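You operate a simulated robot arm through the tools that you are given. There is no shell and no other tool. Be economical: measure what you need, move in short steps, check, and stop when the job is done.

You are at the controls of a simulated robot arm. One attempt, no reset.

Task
Test the small grey fan at Fast, then switch the fan tester off.
Fine: guard closed before it goes on, and left closed; wait for the result; slider back to Slow; test no other.

It is judged by the outcome, as a careful person would: the job done as asked, and still so three seconds after it is handed in. It fails if anything else is knocked over, pushed out of place, dropped, spilled or broken.

Robot
A 6-joint arm with a two-finger parallel gripper, fixed in place. Base frame: the origin is at the foot of the arm, x ahead of it, y to its left, z up; the work surface is at about z = 724. Lengths are in mm, angles in rad, forces in N, time in s.
With the tool pointing down near the work surface it reaches from about 220 to 620 mm from the base axis. Its first joint turns from -1.152 to 1.152 rad. Payload 2.7 kg.
Tool frame: the origin (TCP) lies between the finger pads and is the grasp point; the fingertips stand 23 mm ahead of it; z points along the fingers, y is the line along which they close. Largest opening 94 mm; finger width 38, thickness 10; the body of the gripper, 54 by 96 mm, starts 39 mm behind the TCP.
Orientation is that of the tool frame in the base frame, as a unit quaternion [x, y, z, w]. With the fingers straight down and closing along the base's y, the tool's x points along the base's -x, its y along +y and its z along -z.

Tools
- The arm moves only by the tool play_rows. Its argument "steps" is a list of rows, each a list of 2 entries, a list of its own where there are three numbers: the shift along the base's x, y, z in units of 40 mm (1.0 is 40 mm), then the turn, a rotation vector about the base's x, y, z in units of 4 degrees (1.0 is 4 degrees). In form: [[[tx, ty, tz], [rx, ry, rz]], ...]. A call has 1 to 10 rows; each row shifts and turns the commanded pose from where the row before left it. "gripper" is the opening, from 0 (shut) to 1 (fully open), set as the call begins (left out, the last holds). A call with a number of a shift or a turn outside -1 to 1 is refused whole. Rows are played at 5 a second. More than 50 mm and 0.15 rad between two rows, or a gripper value outside its range, and nothing of the call is played. A pose out of reach is approached as far as the arm can. The call stops where the force on the tool passes 90 N (or 10 N more than at its start, if that is more) or the arm is blocked; 0.2 s more then pass. Each finger travels about 45 mm/s and halts on what it meets, pressing with about 30 N; the grip force reading is that of the motor and also rises with nothing between the fingers. The clock runs only during rows and for 0.2 s after the last one: add rows that do not move to give the fingers time. It gives the time, the measured TCP pose, the force on the tool (base axes), the opening and the grip force at its end, in the units of the frame above (readings bear some noise), with the torque about the TCP (base axes, N m) and any sound that the robot's microphone picked up.
- Cameras (640 x 400 px; columns grow to the right, rows downward): "scene" is fixed at [81.3, -432.5, 1410.1]; the picture's right is [0.82, -0.57, 0.00], its down [-0.28, -0.40, -0.87] and it looks along [0.50, 0.72, -0.49] (base axes); focal length 322 px, centre (320, 200). "wrist" rides on the gripper at [86, 16, -74] in the tool frame; the picture's right is [-0.18, 0.98, 0.00], its down [-0.58, -0.11, -0.81] and it looks along [-0.79, -0.15, 0.59] (tool axes); focal length 243 px, centre (320, 200). There is no depth. A picture from a camera that has moved, and an enlarged one, comes with that camera's place and axes in the base frame and with its lens. The place of the scene camera against the robot may be out by one fixed shift of up to 18 mm in any direction.
- capture(camera): a new picture of that camera. It takes no simulated time.
- inspect(camera, box): a new picture of the part [left, top, right, bottom] of that camera's present view, enlarged. It takes no simulated time.
- job_done(): hands the job in; it is judged then, once.

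Go step by step. Nothing tells you positions but the pictures and the camera data: compare them with the known pose of the tool, close in by small moves and look again before you grip or let go. The budget is 120 turns and 68 pictures, counting those below and the enlarged ones. Unless the task says otherwise, let go and move clear before handing in, and close with one line.

The tools are called after "Call:" as name(argument=value, ...) on one line, values as JSON. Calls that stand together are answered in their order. play_rows: Moves the arm, as the interface text tells. Its arguments: {"type":"object","properties":{"steps":{"type":"array","items":{"type":"array"}},"gripper":{"type":"number"}},"required":["steps"]} The other tools are called the same way: capture (camera) takes a picture; inspect (camera, box) takes an enlarged picture of a part of a camera's view; job_done () hands the job in.

At the start:

```text
time_s: 0.0
position: [371.9, 227.0, 1146.5]
orientation: [0.0, 1.0, 0.0, 0.0]
contact_force: [-1.2, 0.2, 0.1]
wrist_torque: [0.02, 0.02, -0.04]
finger_gap: 93.6
grasp_force: 0.1
```

scene: 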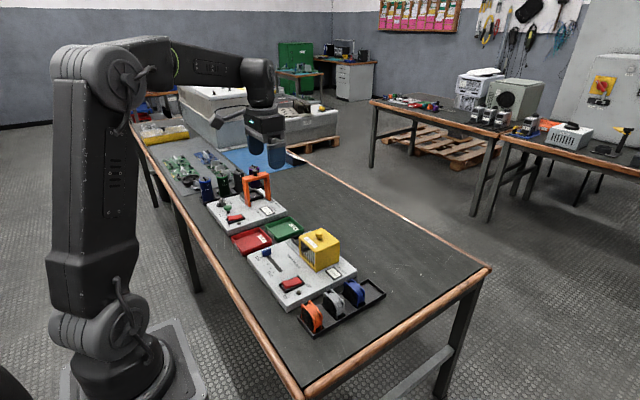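
wrist: 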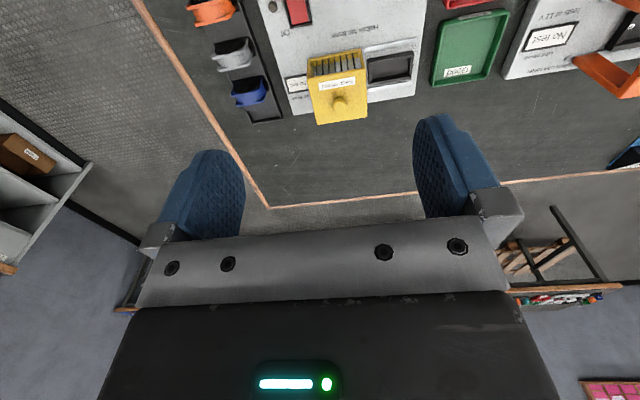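

I see the bench with a tester (yellow guard, red switch, slider), a rack with three fans (orange, grey, blue), red/green trays. I'll look closer first.

Call:
inspect(camera="scene", box=[220, 210, 400, 340])

Call:
inspect(camera="wrist", box=[180, 0, 440, 140])

Call:
inspect(camera="scene", box=[140, 120, 320, 240])

```text
3.08 times, centred on (310, 275) of scene
camera zoom: at [81.3, -432.5, 1410.1], right [0.82, -0.57, 0.0], down [-0.28, -0.4, -0.87], along [0.5, 0.72, -0.49], focal length 990 px, centre (351, -31)
```

zoom: 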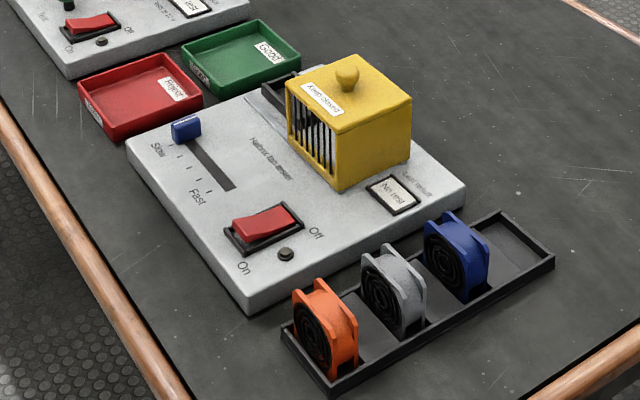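

```text
2.46 times, centred on (310, 70) of wrist
camera zoom: at [285.7, 243.3, 1220.9], right [0.18, 0.98, 0.0], down [0.58, -0.11, 0.81], along [0.79, -0.15, -0.59], focal length 597 px, centre (345, 520)
```

zoom: 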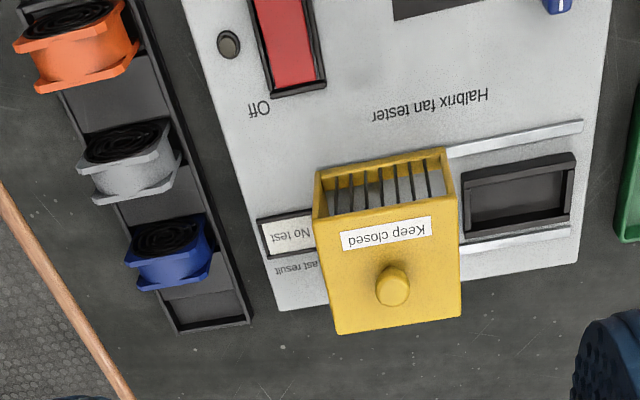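

```text
3.33 times, centred on (230, 180) of scene
camera zoom: at [81.3, -432.5, 1410.1], right [0.82, -0.57, 0.0], down [-0.28, -0.4, -0.87], along [0.5, 0.72, -0.49], focal length 1072 px, centre (620, 267)
```

zoom: 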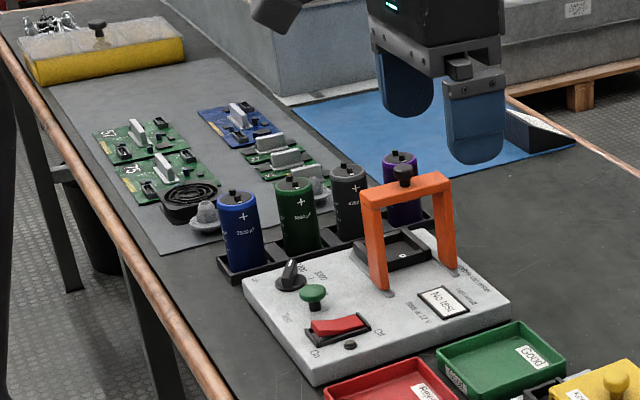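

The guard slides on rails in y and is open now (nest at about (530,330)); grey fan at about (440,62). I move nearer for a better look.

Call:
play_rows(steps=[[[0.2, -0.6, -0.8], [0, 0, 0]], [[0.2, -0.6, -0.8], [0, 0, 0]], [[0.2, -0.6, -0.8], [0, 0, 0]], [[0.2, -0.6, -0.8], [0, 0, 0]], [[0.2, -0.6, -0.8], [0, 0, 0]]], gripper=1)

Call:
capture(camera="wrist")

```text
time_s: 1.2
position: [413.5, 105.5, 984.5]
orientation: [0.001, 1.0, -0.001, 0.001]
contact_force: [-0.4, -1.2, 0.1]
wrist_torque: [-0.01, -0.03, 0.03]
finger_gap: 94.2
grasp_force: 0.1
```

```text
62 pictures are left
camera wrist: at [326.7, 122.7, 1059.8], right [0.18, 0.98, 0.0], down [0.58, -0.11, 0.81], along [0.79, -0.15, -0.59], focal length 243 px, centre (320, 200)
```

wrist: 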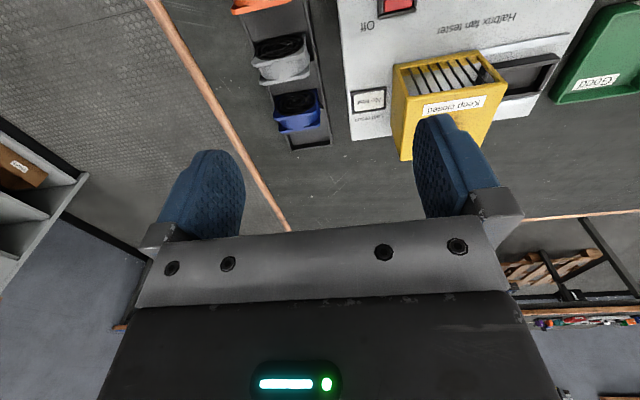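

Fan rack and tester visible; I back off in x to get them centred and measure well.

Call:
play_rows(steps=[[[-0.9, 0, -0.4], [0, 0, 0]], [[-0.9, 0, -0.4], [0, 0, 0]], [[-0.6, 0, -0.4], [0, 0, 0]]])

Call:
inspect(camera="wrist", box=[180, 0, 340, 160])

Call:
inspect(camera="wrist", box=[320, 0, 640, 200])

```text
time_s: 2.0
position: [317.6, 108.0, 937.9]
orientation: [-0.001, 1.0, 0.0, 0.001]
contact_force: [0.1, -0.4, -0.2]
wrist_torque: [-0.01, 0.02, 0.03]
finger_gap: 94.1
grasp_force: 0.0
```

```text
2.50 times, centred on (260, 80) of wrist
camera zoom: at [230.6, 123.9, 1013.5], right [0.18, 0.98, 0.0], down [0.58, -0.11, 0.81], along [0.79, -0.15, -0.59], focal length 606 px, centre (470, 500)
```

zoom: 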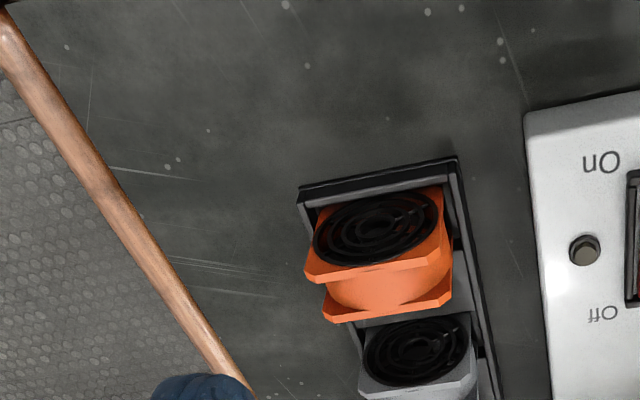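

```text
2.00 times, centred on (480, 100) of wrist
camera zoom: at [230.6, 123.9, 1013.5], right [0.18, 0.98, 0.0], down [0.58, -0.11, 0.81], along [0.79, -0.15, -0.59], focal length 485 px, centre (0, 400)
```

zoom: 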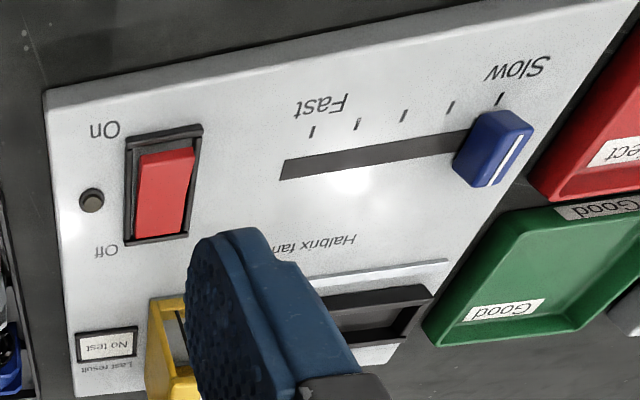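

The tester is aligned with the base axes; the fans stand with axis along x. I now look at the nest and guard close up.

Call:
play_rows(steps=[[[0.15, 0.95, 0], [0, 0, 0]], [[0.15, 0.95, 0], [0, 0, 0]], [[0.15, 0.95, 0], [0, 0, 0]], [[0.15, 0.95, 0], [0, 0, 0]], [[0.15, 0.95, 0], [0, 0, 0]]])

Call:
capture(camera="wrist")

Call:
inspect(camera="wrist", box=[220, 60, 440, 220])

```text
time_s: 3.2
position: [346.9, 297.6, 935.8]
orientation: [0.001, 1.0, -0.001, 0.001]
contact_force: [0.7, -0.9, -0.5]
wrist_torque: [0.01, -0.02, 0.0]
finger_gap: 94.0
grasp_force: 0.0
```

```text
59 pictures are left
camera wrist: at [260.4, 313.8, 1011.0], right [0.19, 0.98, 0.0], down [0.58, -0.11, 0.81], along [0.79, -0.15, -0.59], focal length 243 px, centre (320, 200)
```

wrist: 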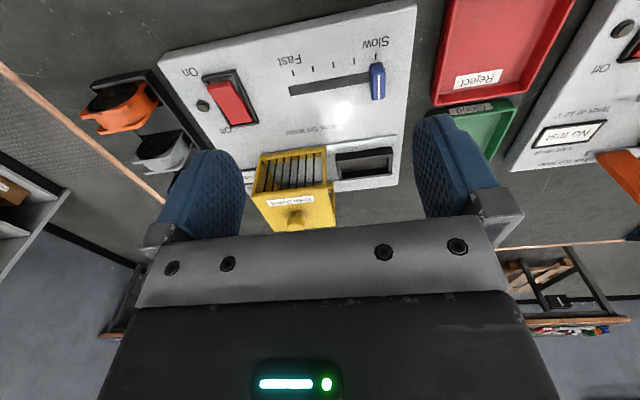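

```text
2.50 times, centred on (330, 140) of wrist
camera zoom: at [260.4, 313.8, 1011.0], right [0.19, 0.98, 0.0], down [0.58, -0.11, 0.81], along [0.79, -0.15, -0.59], focal length 606 px, centre (295, 350)
```

zoom: 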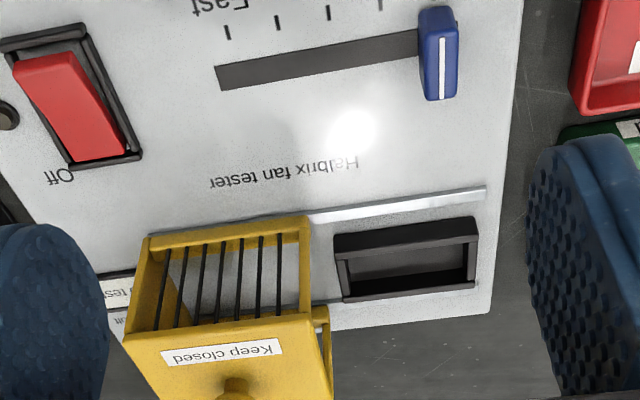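

Nest about x 498–555, y 291–369; open guard at y 183–279, front x 487, top z≈820. Now a close look at the fans.

Call:
play_rows(steps=[[[0, -1, 0], [0, 0, 0]], [[0, -1, 0], [0, 0, 0]], [[0, -1, 0], [0, 0, 0]], [[0, -1, 0], [0, 0, 0]], [[0, -1, 0], [0, 0, 0]], [[0, -0.95, 0], [0, 0, 0]], [[0, 0, 0], [0, 0, 0]]])

Call:
inspect(camera="wrist", box=[220, 40, 420, 200])

```text
time_s: 4.8
position: [345.8, 56.7, 936.9]
orientation: [0.0, 1.0, 0.0, 0.001]
contact_force: [0.1, -0.2, -0.1]
wrist_torque: [0.02, 0.02, 0.01]
finger_gap: 94.0
grasp_force: 0.1
```

```text
2.50 times, centred on (320, 120) of wrist
camera zoom: at [259.2, 73.1, 1012.6], right [0.18, 0.98, 0.0], down [0.58, -0.11, 0.81], along [0.79, -0.15, -0.59], focal length 606 px, centre (320, 400)
```

zoom: 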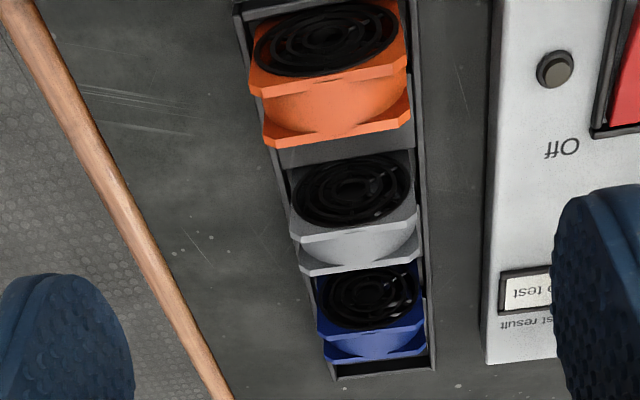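

Grey fan: front face x≈432, back ≈455, y≈58, top z≈790. Move above it and recheck.

Call:
play_rows(steps=[[[0.81, 0.01, -0.55], [0, 0, 0]], [[0.81, 0.01, -0.55], [0, 0, 0]], [[0.81, 0.01, -0.55], [0, 0, 0]], [[0, 0, 0], [0, 0, 0]]])

Call:
inspect(camera="wrist", box=[220, 0, 420, 200])

Call:
inspect(camera="scene", box=[270, 200, 420, 340])

```text
time_s: 5.8
position: [441.4, 60.0, 871.6]
orientation: [-0.001, 1.0, 0.0, 0.001]
contact_force: [1.0, 0.7, -0.2]
wrist_torque: [0.03, -0.02, 0.01]
finger_gap: 93.9
grasp_force: 0.0
```

```text
2.00 times, centred on (320, 100) of wrist
camera zoom: at [355.0, 76.4, 945.6], right [0.18, 0.98, 0.0], down [0.58, -0.11, 0.81], along [0.79, -0.15, -0.59], focal length 485 px, centre (320, 400)
```

zoom: 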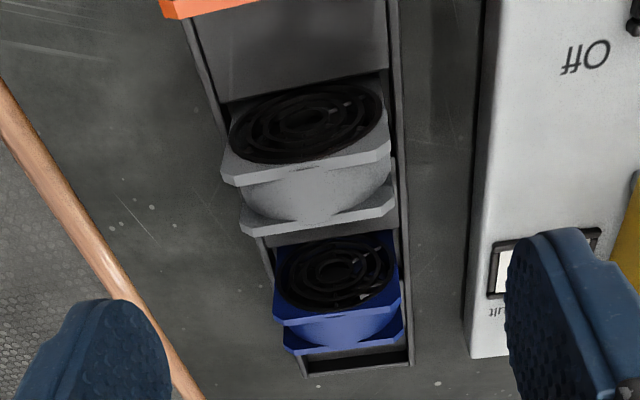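

```text
2.86 times, centred on (345, 270) of scene
camera zoom: at [81.4, -432.5, 1410.1], right [0.82, -0.57, 0.0], down [-0.28, -0.4, -0.87], along [0.5, 0.72, -0.49], focal length 919 px, centre (249, 0)
```

zoom: 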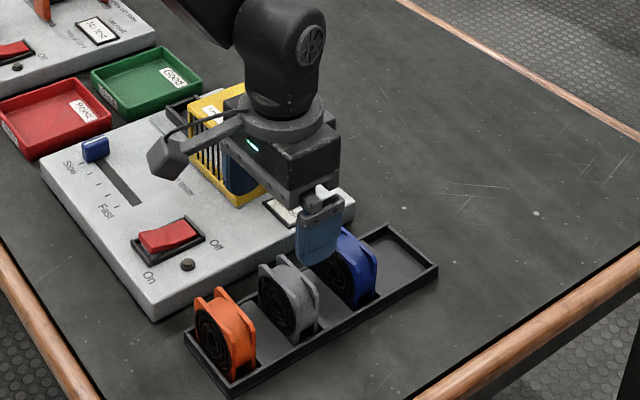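

Triangulated: grey fan x≈438–465, y≈56, top z≈777. I descend around it with the fingers open.

Call:
play_rows(steps=[[[0.27, -0.11, -0.5], [0, 0, 0]], [[0, 0, -0.6], [0, 0, 0]], [[0, 0, -0.6], [0, 0, 0]], [[0, 0, -0.5], [0, 0, 0]], [[0, 0, -0.4], [0, 0, 0]], [[0, 0, 0], [0, 0, 0]]])

Call:
capture(camera="wrist")

Call:
inspect(camera="scene", box=[290, 240, 400, 340])

```text
time_s: 7.2
position: [452.9, 56.9, 768.6]
orientation: [0.0, 1.0, -0.001, 0.001]
contact_force: [0.2, -0.3, 0.8]
wrist_torque: [0.02, 0.02, -0.01]
finger_gap: 93.9
grasp_force: 0.0
```

```text
54 pictures are left
camera wrist: at [367.8, 72.3, 844.2], right [0.18, 0.98, 0.0], down [0.58, -0.11, 0.81], along [0.79, -0.15, -0.59], focal length 243 px, centre (320, 200)
```

wrist: 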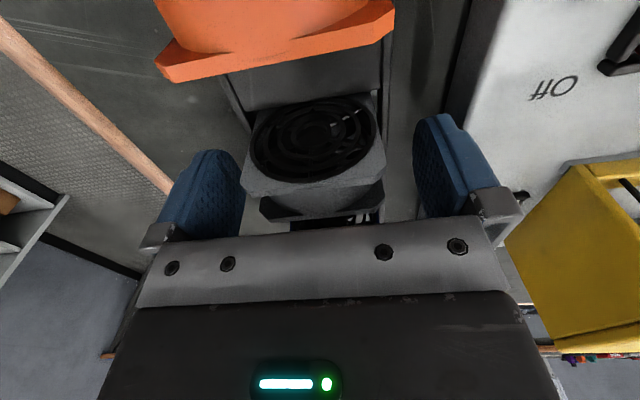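

```text
4.00 times, centred on (345, 290) of scene
camera zoom: at [81.3, -432.5, 1410.1], right [0.82, -0.57, 0.0], down [-0.28, -0.4, -0.87], along [0.5, 0.72, -0.49], focal length 1286 px, centre (220, -160)
```

zoom: 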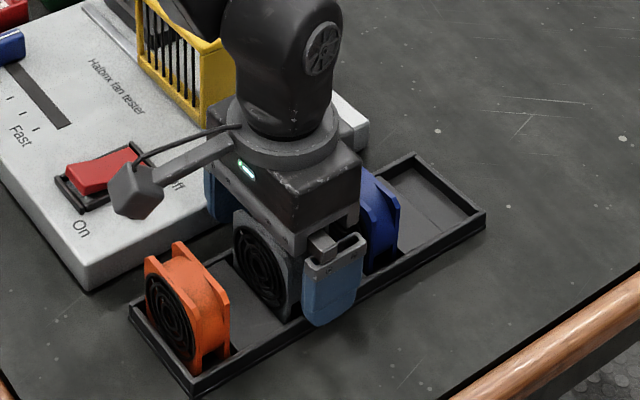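

Fan is well between the fingers; closing.

Call:
play_rows(steps=[[[0.06, 0, 0], [0, 0, 0]], [[0, 0, 0], [0, 0, 0]], [[0, 0, 0], [0, 0, 0]], [[0, 0, 0], [0, 0, 0]], [[0, 0, 0], [0, 0, 0]]], gripper=0.4)

```text
time_s: 8.4
position: [457.3, 54.8, 769.3]
orientation: [0.0, 1.0, 0.0, 0.0]
contact_force: [-0.7, 0.5, 0.8]
wrist_torque: [0.01, -0.05, -0.01]
finger_gap: 59.7
grasp_force: 30.0
```

Gripped (59.7 mm wide). Lift and check.

Call:
play_rows(steps=[[[0, 0, 0.3], [0, 0, 0]], [[0, 0, 0.8], [0, 0, 0]], [[0, 0, 0.8], [0, 0, 0]], [[0, 0, 0.8], [0, 0, 0]], [[-0.4, 0, 0.7], [0, 0, 0]], [[0, 0, 0], [0, 0, 0]]])

Call:
capture(camera="scene")

```text
time_s: 9.8
position: [439.9, 57.4, 905.9]
orientation: [0.0, 1.0, 0.001, 0.0]
contact_force: [-0.3, -0.4, -1.1]
wrist_torque: [0.01, -0.03, 0.03]
finger_gap: 59.7
grasp_force: 29.8
```

```text
52 pictures are left
```

scene: 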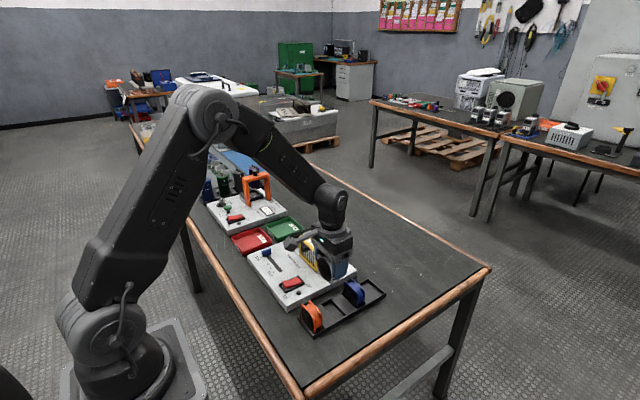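

Held and lifted. Carry along +y in front of the guard.

Call:
play_rows(steps=[[[0, 0.97, 0], [0, 0, 0]], [[0, 0.97, 0], [0, 0, 0]], [[0, 0.97, 0], [0, 0, 0]], [[0, 0.97, 0], [0, 0, 0]], [[0, 0.97, 0], [0, 0, 0]], [[0, 0.97, 0], [0, 0, 0]], [[0, 0.98, 0], [0, 0, 0]], [[0, 0, 0], [0, 0, 0]]])

Call:
capture(camera="wrist")

Call:
inspect(camera="scene", box=[220, 190, 360, 300])

```text
time_s: 11.6
position: [440.5, 327.8, 906.0]
orientation: [0.0, 1.0, -0.001, 0.0]
contact_force: [0.7, 0.2, -1.5]
wrist_torque: [-0.03, 0.02, 0.01]
finger_gap: 59.6
grasp_force: 29.9
```

```text
51 pictures are left
camera wrist: at [354.9, 343.5, 980.3], right [0.18, 0.98, 0.0], down [0.58, -0.11, 0.81], along [0.79, -0.15, -0.59], focal length 243 px, centre (320, 200)
```

wrist: 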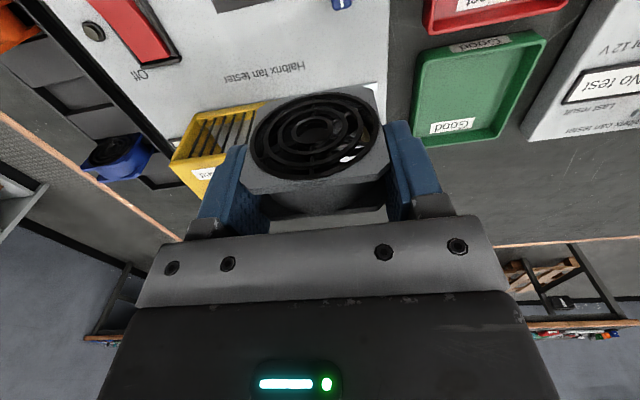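

```text
3.64 times, centred on (290, 245) of scene
camera zoom: at [81.4, -432.5, 1410.1], right [0.82, -0.57, 0.0], down [-0.28, -0.4, -0.87], along [0.5, 0.72, -0.49], focal length 1170 px, centre (429, 36)
```

zoom: 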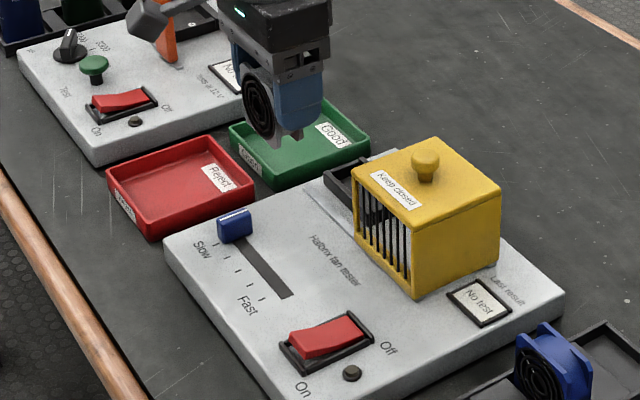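

Fan held straight, but it hides the nest; I raise and go forward to view the nest precisely.

Call:
play_rows(steps=[[[0.4, 0.03, 0.7], [0, 0, 0]], [[0.4, 0.03, 0.7], [0, 0, 0]], [[0.2, 0, 0], [0, 0, 0]], [[0, 0, 0], [0, 0, 0]]])

Call:
inspect(camera="wrist", box=[240, 0, 400, 100])

```text
time_s: 12.6
position: [481.0, 328.0, 960.7]
orientation: [0.001, 1.0, 0.0, 0.0]
contact_force: [0.1, -0.1, -0.2]
wrist_torque: [0.01, 0.0, 0.0]
finger_gap: 59.4
grasp_force: 29.5
```

```text
4.00 times, centred on (320, 50) of wrist
camera zoom: at [394.6, 345.6, 1035.8], right [0.18, 0.98, 0.0], down [0.58, -0.11, 0.81], along [0.79, -0.15, -0.59], focal length 970 px, centre (320, 800)
```

zoom: 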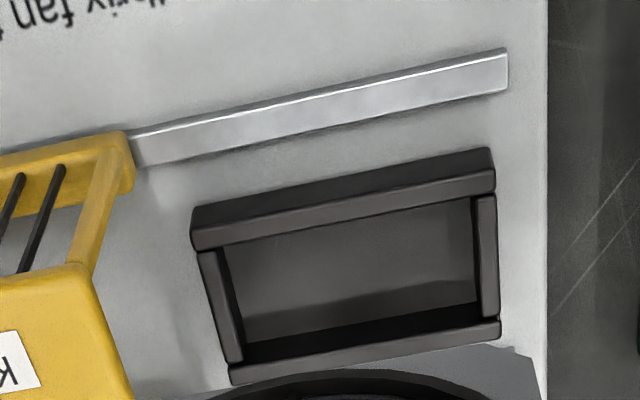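

Nest inner opening measured: x≈512–545, y≈294–365 (centre ≈(529, 329.5), rim z≈757). Now measure how the fan sits in the gripper.

Call:
inspect(camera="wrist", box=[230, 80, 410, 240])

Call:
inspect(camera="scene", box=[250, 140, 350, 240])

```text
2.50 times, centred on (320, 160) of wrist
camera zoom: at [394.6, 345.6, 1035.8], right [0.18, 0.98, 0.0], down [0.58, -0.11, 0.81], along [0.79, -0.15, -0.59], focal length 606 px, centre (320, 300)
```

zoom: 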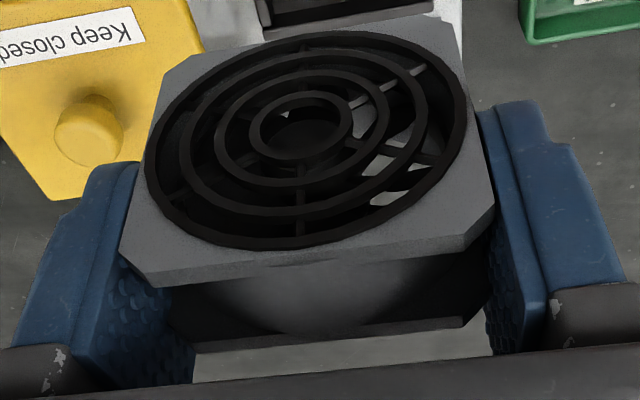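

```text
4.00 times, centred on (300, 190) of scene
camera zoom: at [81.4, -432.5, 1410.1], right [0.82, -0.57, 0.0], down [-0.28, -0.4, -0.87], along [0.5, 0.72, -0.49], focal length 1286 px, centre (400, 240)
```

zoom: 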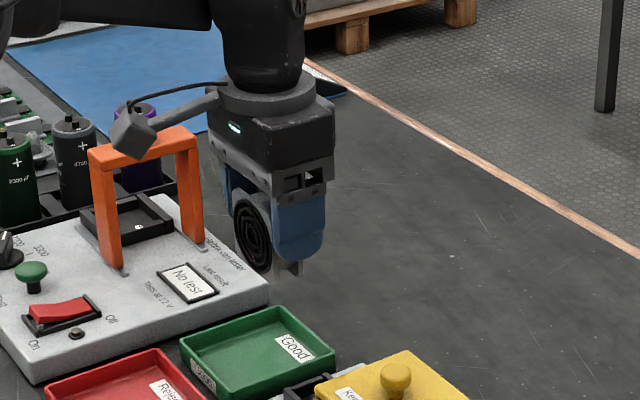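

Fan is 25 mm thick, its centre 6 mm behind the TCP in x; so the TCP must go to about (534, 330). Move above at z≈870.

Call:
play_rows(steps=[[[0.45, 0, -0.5], [0, 0, 0]], [[0.45, 0, -0.5], [0, 0, 0]], [[0.45, 0, -0.5], [0, 0, 0]], [[0, 0, -0.7], [0, 0, 0]], [[0, 0, 0], [0, 0, 0]], [[0, 0, 0], [0, 0, 0]]])

Call:
capture(camera="wrist")

Call:
inspect(camera="scene", box=[240, 170, 360, 280])

```text
time_s: 14.0
position: [533.2, 330.2, 870.4]
orientation: [0.0, 1.0, 0.0, 0.001]
contact_force: [-0.2, 0.1, -0.2]
wrist_torque: [0.02, -0.02, -0.02]
finger_gap: 59.7
grasp_force: 30.4
```

```text
46 pictures are left
camera wrist: at [447.4, 346.0, 946.0], right [0.18, 0.98, 0.0], down [0.58, -0.11, 0.81], along [0.79, -0.15, -0.59], focal length 243 px, centre (320, 200)
```

wrist: 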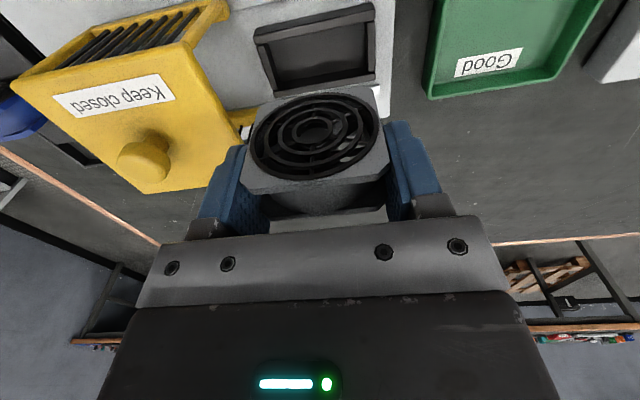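

```text
3.64 times, centred on (300, 225) of scene
camera zoom: at [81.4, -432.5, 1410.1], right [0.82, -0.57, 0.0], down [-0.28, -0.4, -0.87], along [0.5, 0.72, -0.49], focal length 1170 px, centre (393, 109)
```

zoom: 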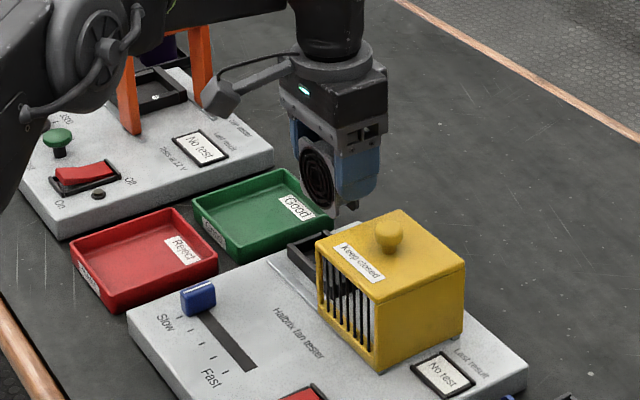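

Reach is fine. One zoomed check of the nest against the fan at this closer range.

Call:
inspect(camera="wrist", box=[230, 0, 410, 110])

```text
3.56 times, centred on (320, 55) of wrist
camera zoom: at [447.4, 346.0, 946.0], right [0.18, 0.98, 0.0], down [0.58, -0.11, 0.81], along [0.79, -0.15, -0.59], focal length 863 px, centre (320, 716)
```

zoom: 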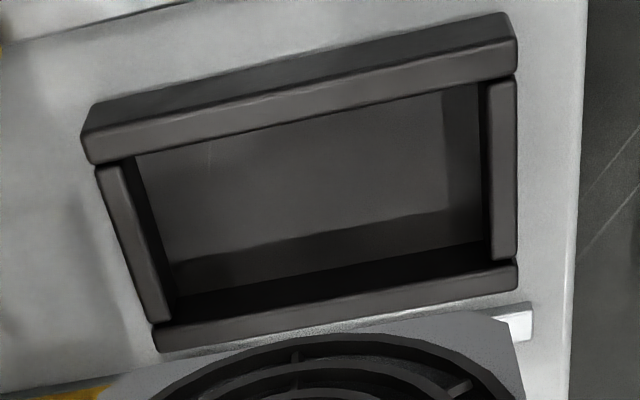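

Nest centre confirmed at (528.4, 330.2), so alignment is good. Lower to just above the rim.

Call:
play_rows(steps=[[[0, 0, -0.6], [0, 0, 0]], [[0, 0, -0.6], [0, 0, 0]], [[0, 0, -0.4], [0, 0, 0]], [[0, 0, 0], [0, 0, 0]]])

Call:
inspect(camera="scene", box=[255, 200, 345, 270])

Call:
capture(camera="wrist")

```text
time_s: 15.0
position: [534.2, 330.2, 810.3]
orientation: [0.0, 1.0, 0.0, 0.0]
contact_force: [-0.2, -0.3, -0.6]
wrist_torque: [-0.02, -0.01, 0.01]
finger_gap: 59.5
grasp_force: 29.9
```

```text
5.71 times, centred on (300, 235) of scene
camera zoom: at [81.4, -432.5, 1410.1], right [0.82, -0.57, 0.0], down [-0.28, -0.4, -0.87], along [0.5, 0.72, -0.49], focal length 1838 px, centre (434, 0)
```

zoom: 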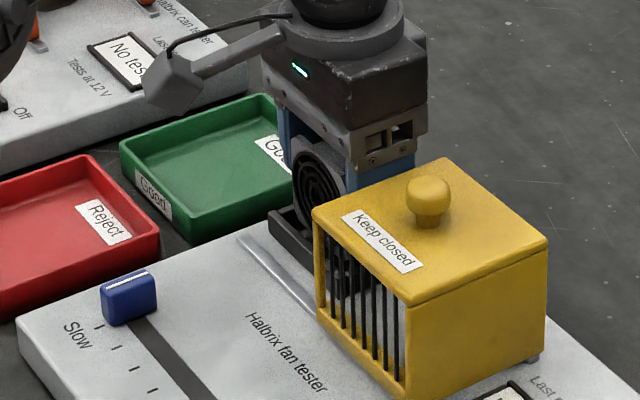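

```text
42 pictures are left
camera wrist: at [448.0, 346.4, 883.4], right [0.18, 0.98, 0.0], down [0.58, -0.11, 0.81], along [0.79, -0.15, -0.59], focal length 243 px, centre (320, 200)
```

wrist: 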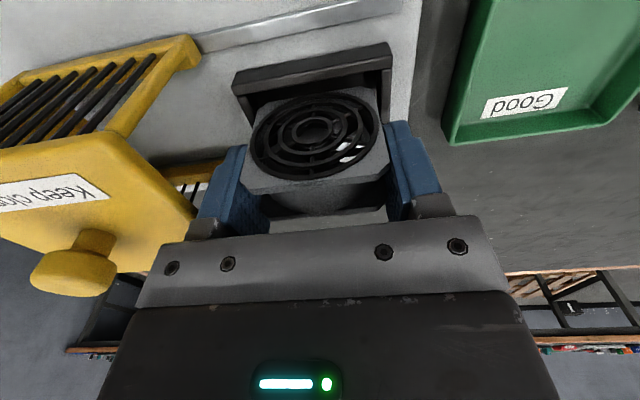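

Aligned just above the nest. Lower in small steps, watching the force.

Call:
play_rows(steps=[[[0, 0, -0.1], [0, 0, 0]], [[0, 0, -0.1], [0, 0, 0]], [[0, 0, -0.1], [0, 0, 0]]])

```text
time_s: 15.8
position: [535.0, 331.0, 799.0]
orientation: [0.0, 1.0, 0.0, 0.0]
contact_force: [-5.1, -4.8, 11.1]
wrist_torque: [-0.18, 0.31, 0.08]
finger_gap: 59.7
grasp_force: 29.8
```

Some contact (11 N up, some sideways); look before going on.

Call:
inspect(camera="wrist", box=[220, 20, 420, 230])

Call:
inspect(camera="scene", box=[270, 210, 320, 250])

```text
1.90 times, centred on (320, 125) of wrist
camera zoom: at [448.6, 346.6, 873.1], right [0.18, 0.98, 0.0], down [0.58, -0.11, 0.81], along [0.79, -0.15, -0.59], focal length 462 px, centre (320, 343)
```

zoom: 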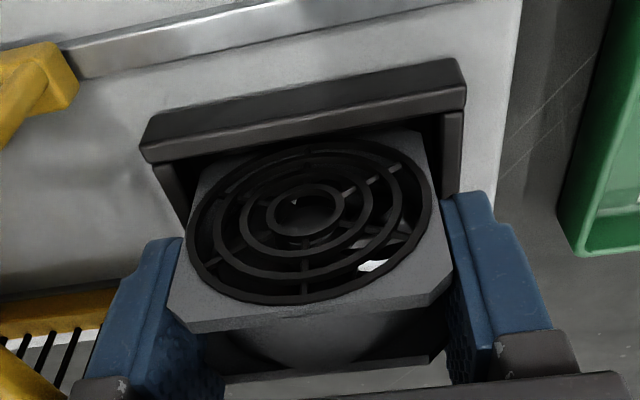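

```text
10.00 times, centred on (295, 230) of scene
camera zoom: at [81.0, -432.7, 1410.0], right [0.82, -0.57, 0.0], down [-0.28, -0.4, -0.87], along [0.5, 0.72, -0.49], focal length 3216 px, centre (570, -100)
```

zoom: 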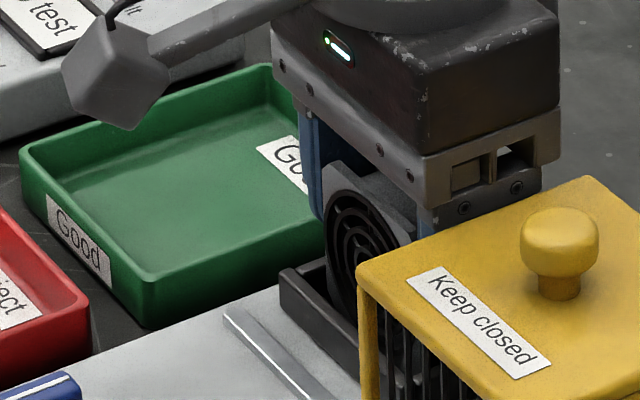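

The centre of pressure is the middle of the fan's base; I press on 2 mm at a time to see if it is the floor.

Call:
play_rows(steps=[[[0, 0, -0.05], [0, 0, 0]], [[0, 0, 0], [0, 0, 0]]])

```text
time_s: 16.4
position: [536.0, 330.2, 797.6]
orientation: [0.0, 1.0, 0.001, 0.004]
contact_force: [-5.5, -7.2, 24.5]
wrist_torque: [-0.25, 0.23, 0.02]
finger_gap: 59.7
grasp_force: 29.4
```

Stiff contact, so floor or rim; check closely where the fan base is.

Call:
inspect(camera="wrist", box=[255, 40, 385, 120])

Call:
inspect(camera="scene", box=[284, 220, 312, 242])

```text
4.92 times, centred on (320, 80) of wrist
camera zoom: at [449.0, 346.6, 871.5], right [0.18, 0.98, 0.0], down [0.58, -0.11, 0.81], along [0.8, -0.15, -0.59], focal length 1194 px, centre (320, 791)
```

zoom: 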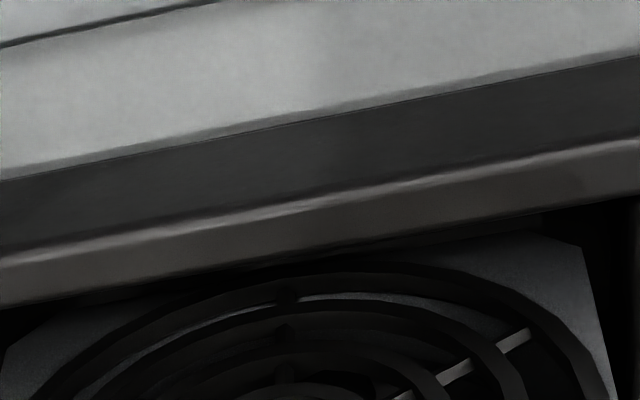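

```text
16.00 times, centred on (298, 231) of scene
camera zoom: at [80.8, -432.9, 1410.0], right [0.82, -0.57, 0.0], down [-0.28, -0.4, -0.87], along [0.5, 0.72, -0.49], focal length 5146 px, centre (672, -296)
```

zoom: 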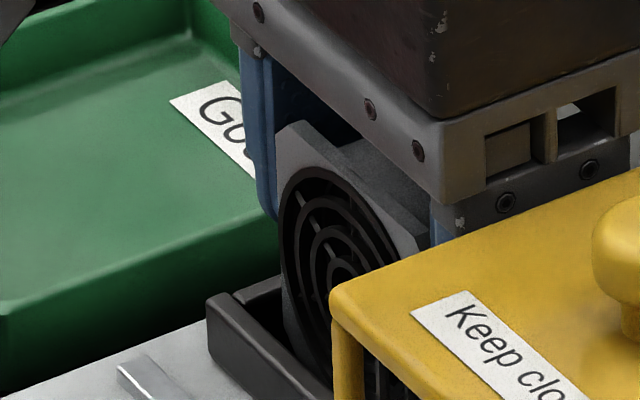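

Measured against the rim, about 51 mm of the 60 mm fan stands above it, so it is seated on the nest floor. Open a little (guard is close on −y), then check.

Call:
play_rows(steps=[[[0, 0, 0], [0, 0, 0]], [[0, 0, 0], [0, 0, 0]], [[0, 0, 0], [0, 0, 0]]], gripper=0.72)

Call:
play_rows(steps=[[[0, 0, 0.4], [0, 0, 0]], [[0, 0, 0.8], [0, 0, 0]], [[0, 0, 0.8], [0, 0, 0]], [[-0.5, 0, 0.8], [0, 0, 0]], [[-0.9, 0, 0], [0, 0, 0]], [[-0.9, 0, 0], [0, 0, 0]], [[-0.9, 0, 0], [0, 0, 0]], [[0, 0, 0], [0, 0, 0]]])

Call:
capture(camera="wrist")

Call:
inspect(camera="scene", box=[240, 200, 360, 300])

```text
time_s: 17.2
position: [534.2, 329.7, 794.2]
orientation: [0.0, 1.0, -0.001, 0.001]
contact_force: [0.3, -0.7, 0.3]
wrist_torque: [0.0, -0.02, 0.01]
finger_gap: 67.6
grasp_force: 0.0
```

```text
time_s: 19.0
position: [407.2, 329.6, 905.4]
orientation: [0.0, 1.0, 0.001, 0.0]
contact_force: [0.1, 0.4, 0.2]
wrist_torque: [0.0, -0.03, -0.02]
finger_gap: 67.6
grasp_force: 0.0
```

```text
37 pictures are left
camera wrist: at [320.0, 345.8, 980.8], right [0.18, 0.98, 0.0], down [0.58, -0.11, 0.81], along [0.79, -0.15, -0.59], focal length 243 px, centre (320, 200)
```

wrist: 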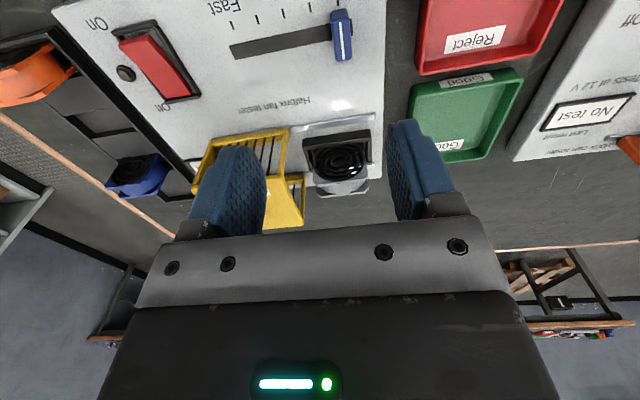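

```text
4.00 times, centred on (300, 250) of scene
camera zoom: at [81.3, -432.5, 1410.1], right [0.82, -0.57, 0.0], down [-0.28, -0.4, -0.87], along [0.5, 0.72, -0.49], focal length 1286 px, centre (400, 0)
```

zoom: 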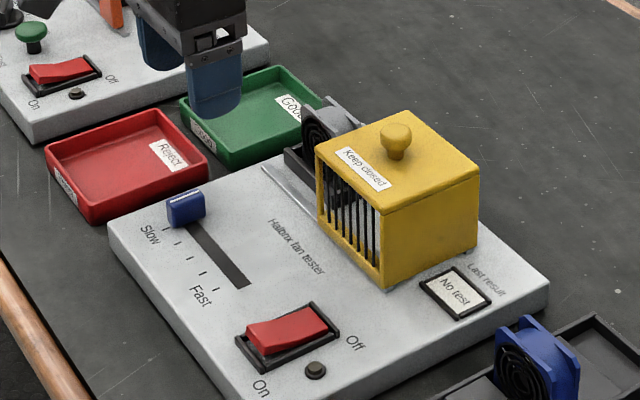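

The fan is seated. Next: the guard knob at about (527, 231, 845); go above it.

Call:
play_rows(steps=[[[0, -0.83, 0], [0, 0, 0]], [[0, -0.83, 0], [0, 0, 0]], [[0, -0.82, 0], [0, 0, 0]], [[0.75, 0, 0], [0, 0, 0]], [[0.75, 0, 0], [0, 0, 0]], [[0.75, 0, 0], [0, 0, 0]], [[0.77, 0, -0.2], [0, 0, 0]], [[0, 0, 0], [0, 0, 0]]])

Call:
capture(camera="wrist")

Call:
inspect(camera="scene", box=[260, 200, 350, 280])

```text
time_s: 20.8
position: [527.8, 230.1, 899.0]
orientation: [0.0, 1.0, 0.0, -0.001]
contact_force: [-0.4, -0.6, -0.7]
wrist_torque: [0.0, 0.03, 0.0]
finger_gap: 67.9
grasp_force: 0.0
```

```text
35 pictures are left
camera wrist: at [441.9, 246.7, 972.7], right [0.18, 0.98, 0.0], down [0.58, -0.11, 0.81], along [0.79, -0.15, -0.59], focal length 243 px, centre (320, 200)
```

wrist: 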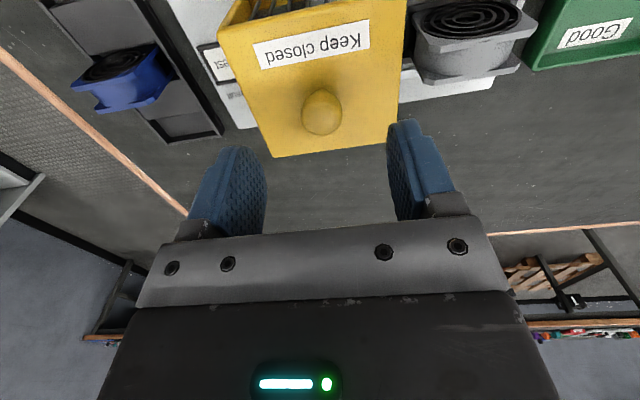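

```text
5.00 times, centred on (305, 240) of scene
camera zoom: at [81.3, -432.5, 1410.1], right [0.82, -0.57, 0.0], down [-0.28, -0.4, -0.87], along [0.5, 0.72, -0.49], focal length 1608 px, centre (395, 0)
```

zoom: 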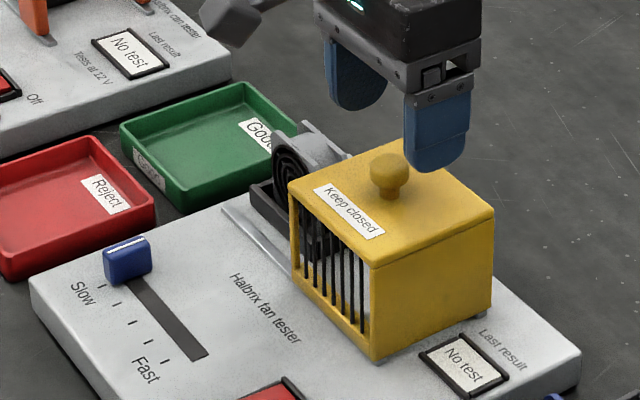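

Knob directly below. Descend to z≈850 and close on it.

Call:
play_rows(steps=[[[0, 0, -0.6], [0, 0, 0]], [[0, 0, -0.55], [0, 0, 0]], [[0, 0, 0], [0, 0, 0]]])

Call:
inspect(camera="scene", box=[270, 200, 340, 260])

```text
time_s: 21.6
position: [526.0, 231.6, 855.7]
orientation: [0.0, 1.0, 0.001, 0.002]
contact_force: [-10.3, -1.5, 24.7]
wrist_torque: [-1.0, 0.72, -0.39]
finger_gap: 68.2
grasp_force: 0.5
```

```text
6.67 times, centred on (305, 230) of scene
camera zoom: at [80.7, -432.7, 1410.1], right [0.82, -0.57, 0.0], down [-0.28, -0.4, -0.87], along [0.5, 0.72, -0.49], focal length 2144 px, centre (420, 0)
```

zoom: 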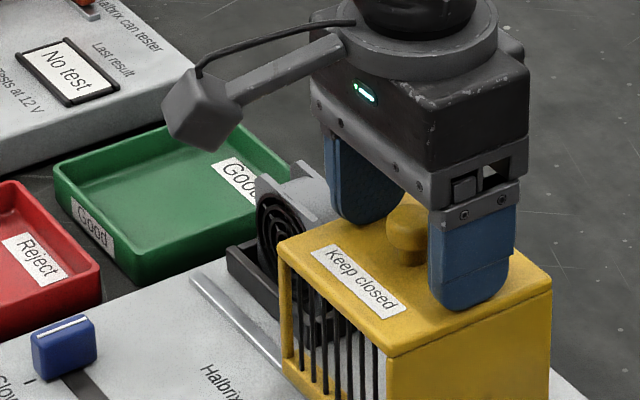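

Fingertips touched the guard's top (≈z 832). Ease up 8 mm and close on the knob.

Call:
play_rows(steps=[[[0, 0, 0.22], [0, 0, 0]], [[0, 0, 0], [0, 0, 0]]])

Call:
play_rows(steps=[[[0, 0, 0], [0, 0, 0]], [[0, 0, 0], [0, 0, 0]], [[0, 0, 0], [0, 0, 0]], [[0, 0, 0], [0, 0, 0]], [[0, 0, 0], [0, 0, 0]]], gripper=0.05)

```text
time_s: 22.2
position: [526.4, 229.4, 860.3]
orientation: [0.0, 1.0, 0.0, 0.0]
contact_force: [-0.1, -0.2, -0.5]
wrist_torque: [-0.01, 0.0, 0.02]
finger_gap: 67.7
grasp_force: 0.1
```

```text
time_s: 23.4
position: [526.6, 231.0, 861.5]
orientation: [0.0, 1.0, 0.001, 0.001]
contact_force: [2.1, 9.8, -4.3]
wrist_torque: [-0.05, -0.44, -0.01]
finger_gap: 23.7
grasp_force: 45.2
```

Knob held (23.7 mm). Slide +y, 20 mm first.

Call:
play_rows(steps=[[[0, 0.25, 0], [0, 0, 0]], [[0, 0.25, 0], [0, 0, 0]]])

Call:
inspect(camera="scene", box=[260, 200, 360, 290])

```text
time_s: 24.0
position: [527.5, 250.0, 860.5]
orientation: [-0.001, 1.0, 0.0, 0.0]
contact_force: [-2.2, -1.8, 2.6]
wrist_torque: [0.21, 1.17, -0.01]
finger_gap: 24.0
grasp_force: 45.6
```

```text
4.44 times, centred on (310, 245) of scene
camera zoom: at [81.3, -432.6, 1410.1], right [0.82, -0.57, 0.0], down [-0.28, -0.4, -0.87], along [0.5, 0.72, -0.49], focal length 1430 px, centre (364, 0)
```

zoom: 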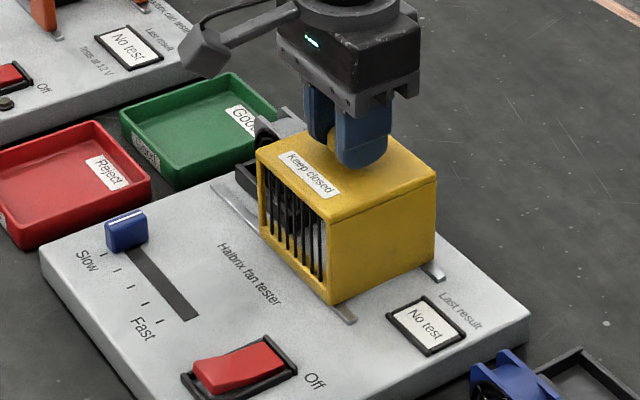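

The guard slides well. Continue in small rows.

Call:
play_rows(steps=[[[0, 0.25, 0], [0, 0, 0]], [[0, 0.25, 0], [0, 0, 0]], [[0, 0.25, 0], [0, 0, 0]]])

Call:
play_rows(steps=[[[0, 0.25, 0], [0, 0, 0]], [[0, 0.25, 0], [0, 0, 0]], [[0, 0.25, 0], [0, 0, 0]], [[0, 0.2, 0], [0, 0, 0]]])

Call:
inspect(camera="scene", box=[240, 190, 350, 290])

```text
time_s: 24.8
position: [526.2, 282.1, 861.2]
orientation: [0.001, 1.0, 0.001, 0.001]
contact_force: [-7.4, 0.9, 8.7]
wrist_torque: [-0.14, 0.75, -0.01]
finger_gap: 23.9
grasp_force: 44.8
```

```text
time_s: 25.8
position: [527.4, 317.4, 861.2]
orientation: [0.001, 1.0, 0.0, 0.001]
contact_force: [6.1, -1.2, -2.4]
wrist_torque: [-0.1, 0.56, 0.13]
finger_gap: 23.7
grasp_force: 45.2
```

```text
4.00 times, centred on (295, 240) of scene
camera zoom: at [81.6, -432.5, 1410.1], right [0.82, -0.57, 0.0], down [-0.28, -0.4, -0.87], along [0.5, 0.72, -0.49], focal length 1286 px, centre (420, 40)
```

zoom: 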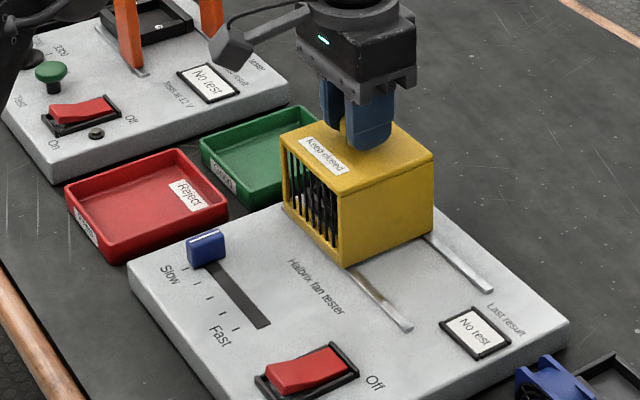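

Nearly closed. Continue in 4 mm rows until it meets the stop.

Call:
play_rows(steps=[[[0, 0.1, 0], [0, 0, 0]], [[0, 0.1, 0], [0, 0, 0]], [[0, 0.08, 0], [0, 0, 0]]])

Call:
play_rows(steps=[[[0, 0.08, 0], [0, 0, 0]], [[0, 0.05, 0], [0, 0, 0]]])

```text
time_s: 26.6
position: [528.1, 329.1, 860.0]
orientation: [0.0, 1.0, 0.0, 0.0]
contact_force: [-5.5, -5.3, -0.7]
wrist_torque: [0.19, -1.19, 0.1]
finger_gap: 23.7
grasp_force: 44.6
```

```text
time_s: 27.2
position: [527.5, 329.7, 861.1]
orientation: [0.002, 1.0, -0.004, -0.002]
contact_force: [-18.2, -44.2, 8.4]
wrist_torque: [0.09, -0.81, -0.02]
finger_gap: 23.8
grasp_force: 44.8
```

Stop reached at y≈329.5 (44 N). Relax and release the knob, then rise.

Call:
play_rows(steps=[[[0, -0.11, 0], [0, 0, 0]], [[0, 0, 0], [0, 0, 0]]])

Call:
play_rows(steps=[[[0, 0, 0], [0, 0, 0]], [[0, 0, 0], [0, 0, 0]], [[0, 0, 0], [0, 0, 0]]], gripper=0.6)

Call:
play_rows(steps=[[[0, 0, 0.6], [0, 0, 0]], [[0, 0, 0.7], [0, 0, 0]], [[-0.9, 0, 0.3], [0, 0, 0]], [[-0.9, 0, 0], [0, 0, 0]], [[-0.9, 0, 0], [0, 0, 0]], [[-0.9, 0, 0], [0, 0, 0]], [[-0.9, 0, 0], [0, 0, 0]], [[0, 0, 0], [0, 0, 0]]], gripper=0.6)

Call:
capture(camera="wrist")

Call:
inspect(camera="scene", box=[240, 190, 360, 310])

```text
time_s: 27.8
position: [527.8, 328.7, 860.5]
orientation: [0.0, 1.0, 0.0, -0.001]
contact_force: [2.0, -19.3, -0.8]
wrist_torque: [-0.21, 1.18, -0.05]
finger_gap: 23.8
grasp_force: 45.0
```

```text
time_s: 28.6
position: [526.8, 331.4, 861.8]
orientation: [0.0, 1.0, 0.001, 0.001]
contact_force: [-0.2, -0.1, 0.1]
wrist_torque: [0.02, 0.01, 0.0]
finger_gap: 56.4
grasp_force: 0.0
```

```text
time_s: 30.4
position: [347.0, 329.2, 923.8]
orientation: [0.0, 1.0, 0.0, 0.0]
contact_force: [-0.4, 0.7, 0.0]
wrist_torque: [-0.01, 0.01, 0.02]
finger_gap: 56.4
grasp_force: 0.1
```

```text
30 pictures are left
camera wrist: at [258.9, 344.9, 998.2], right [0.18, 0.98, 0.0], down [0.58, -0.11, 0.81], along [0.79, -0.15, -0.59], focal length 243 px, centre (320, 200)
```

wrist: 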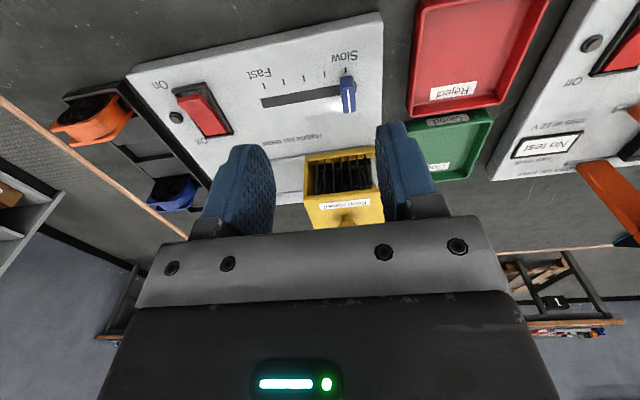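

```text
3.33 times, centred on (300, 250) of scene
camera zoom: at [81.3, -432.5, 1410.1], right [0.82, -0.57, 0.0], down [-0.28, -0.4, -0.87], along [0.5, 0.72, -0.49], focal length 1072 px, centre (387, 33)
```

zoom: 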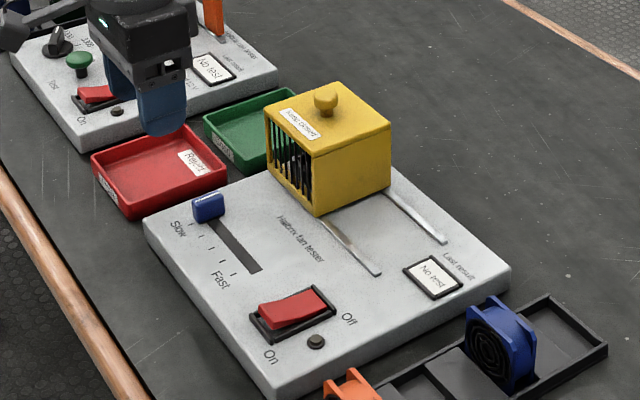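

Guard closed over the fan. Now the slider; take a zoomed look.

Call:
inspect(camera="wrist", box=[240, 30, 380, 130])

Call:
inspect(camera="wrist", box=[150, 60, 270, 150])

```text
4.00 times, centred on (310, 80) of wrist
camera zoom: at [258.9, 344.9, 998.2], right [0.18, 0.98, 0.0], down [0.58, -0.11, 0.81], along [0.79, -0.15, -0.59], focal length 970 px, centre (360, 680)
```

zoom: 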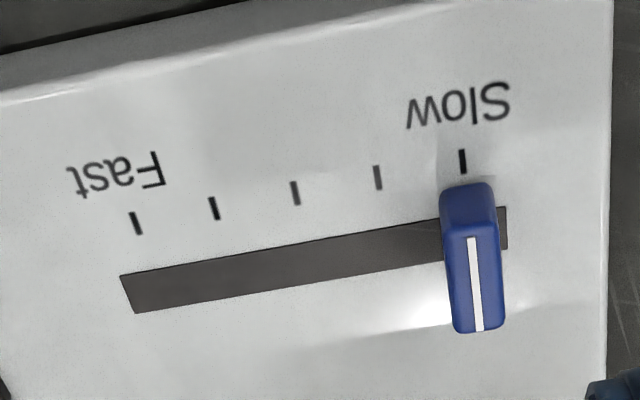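

```text
4.44 times, centred on (210, 105) of wrist
camera zoom: at [258.9, 344.9, 998.2], right [0.18, 0.98, 0.0], down [0.58, -0.11, 0.81], along [0.79, -0.15, -0.59], focal length 1078 px, centre (809, 622)
```

zoom: 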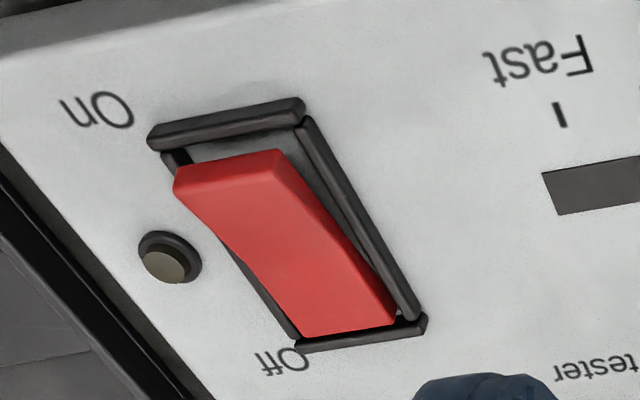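

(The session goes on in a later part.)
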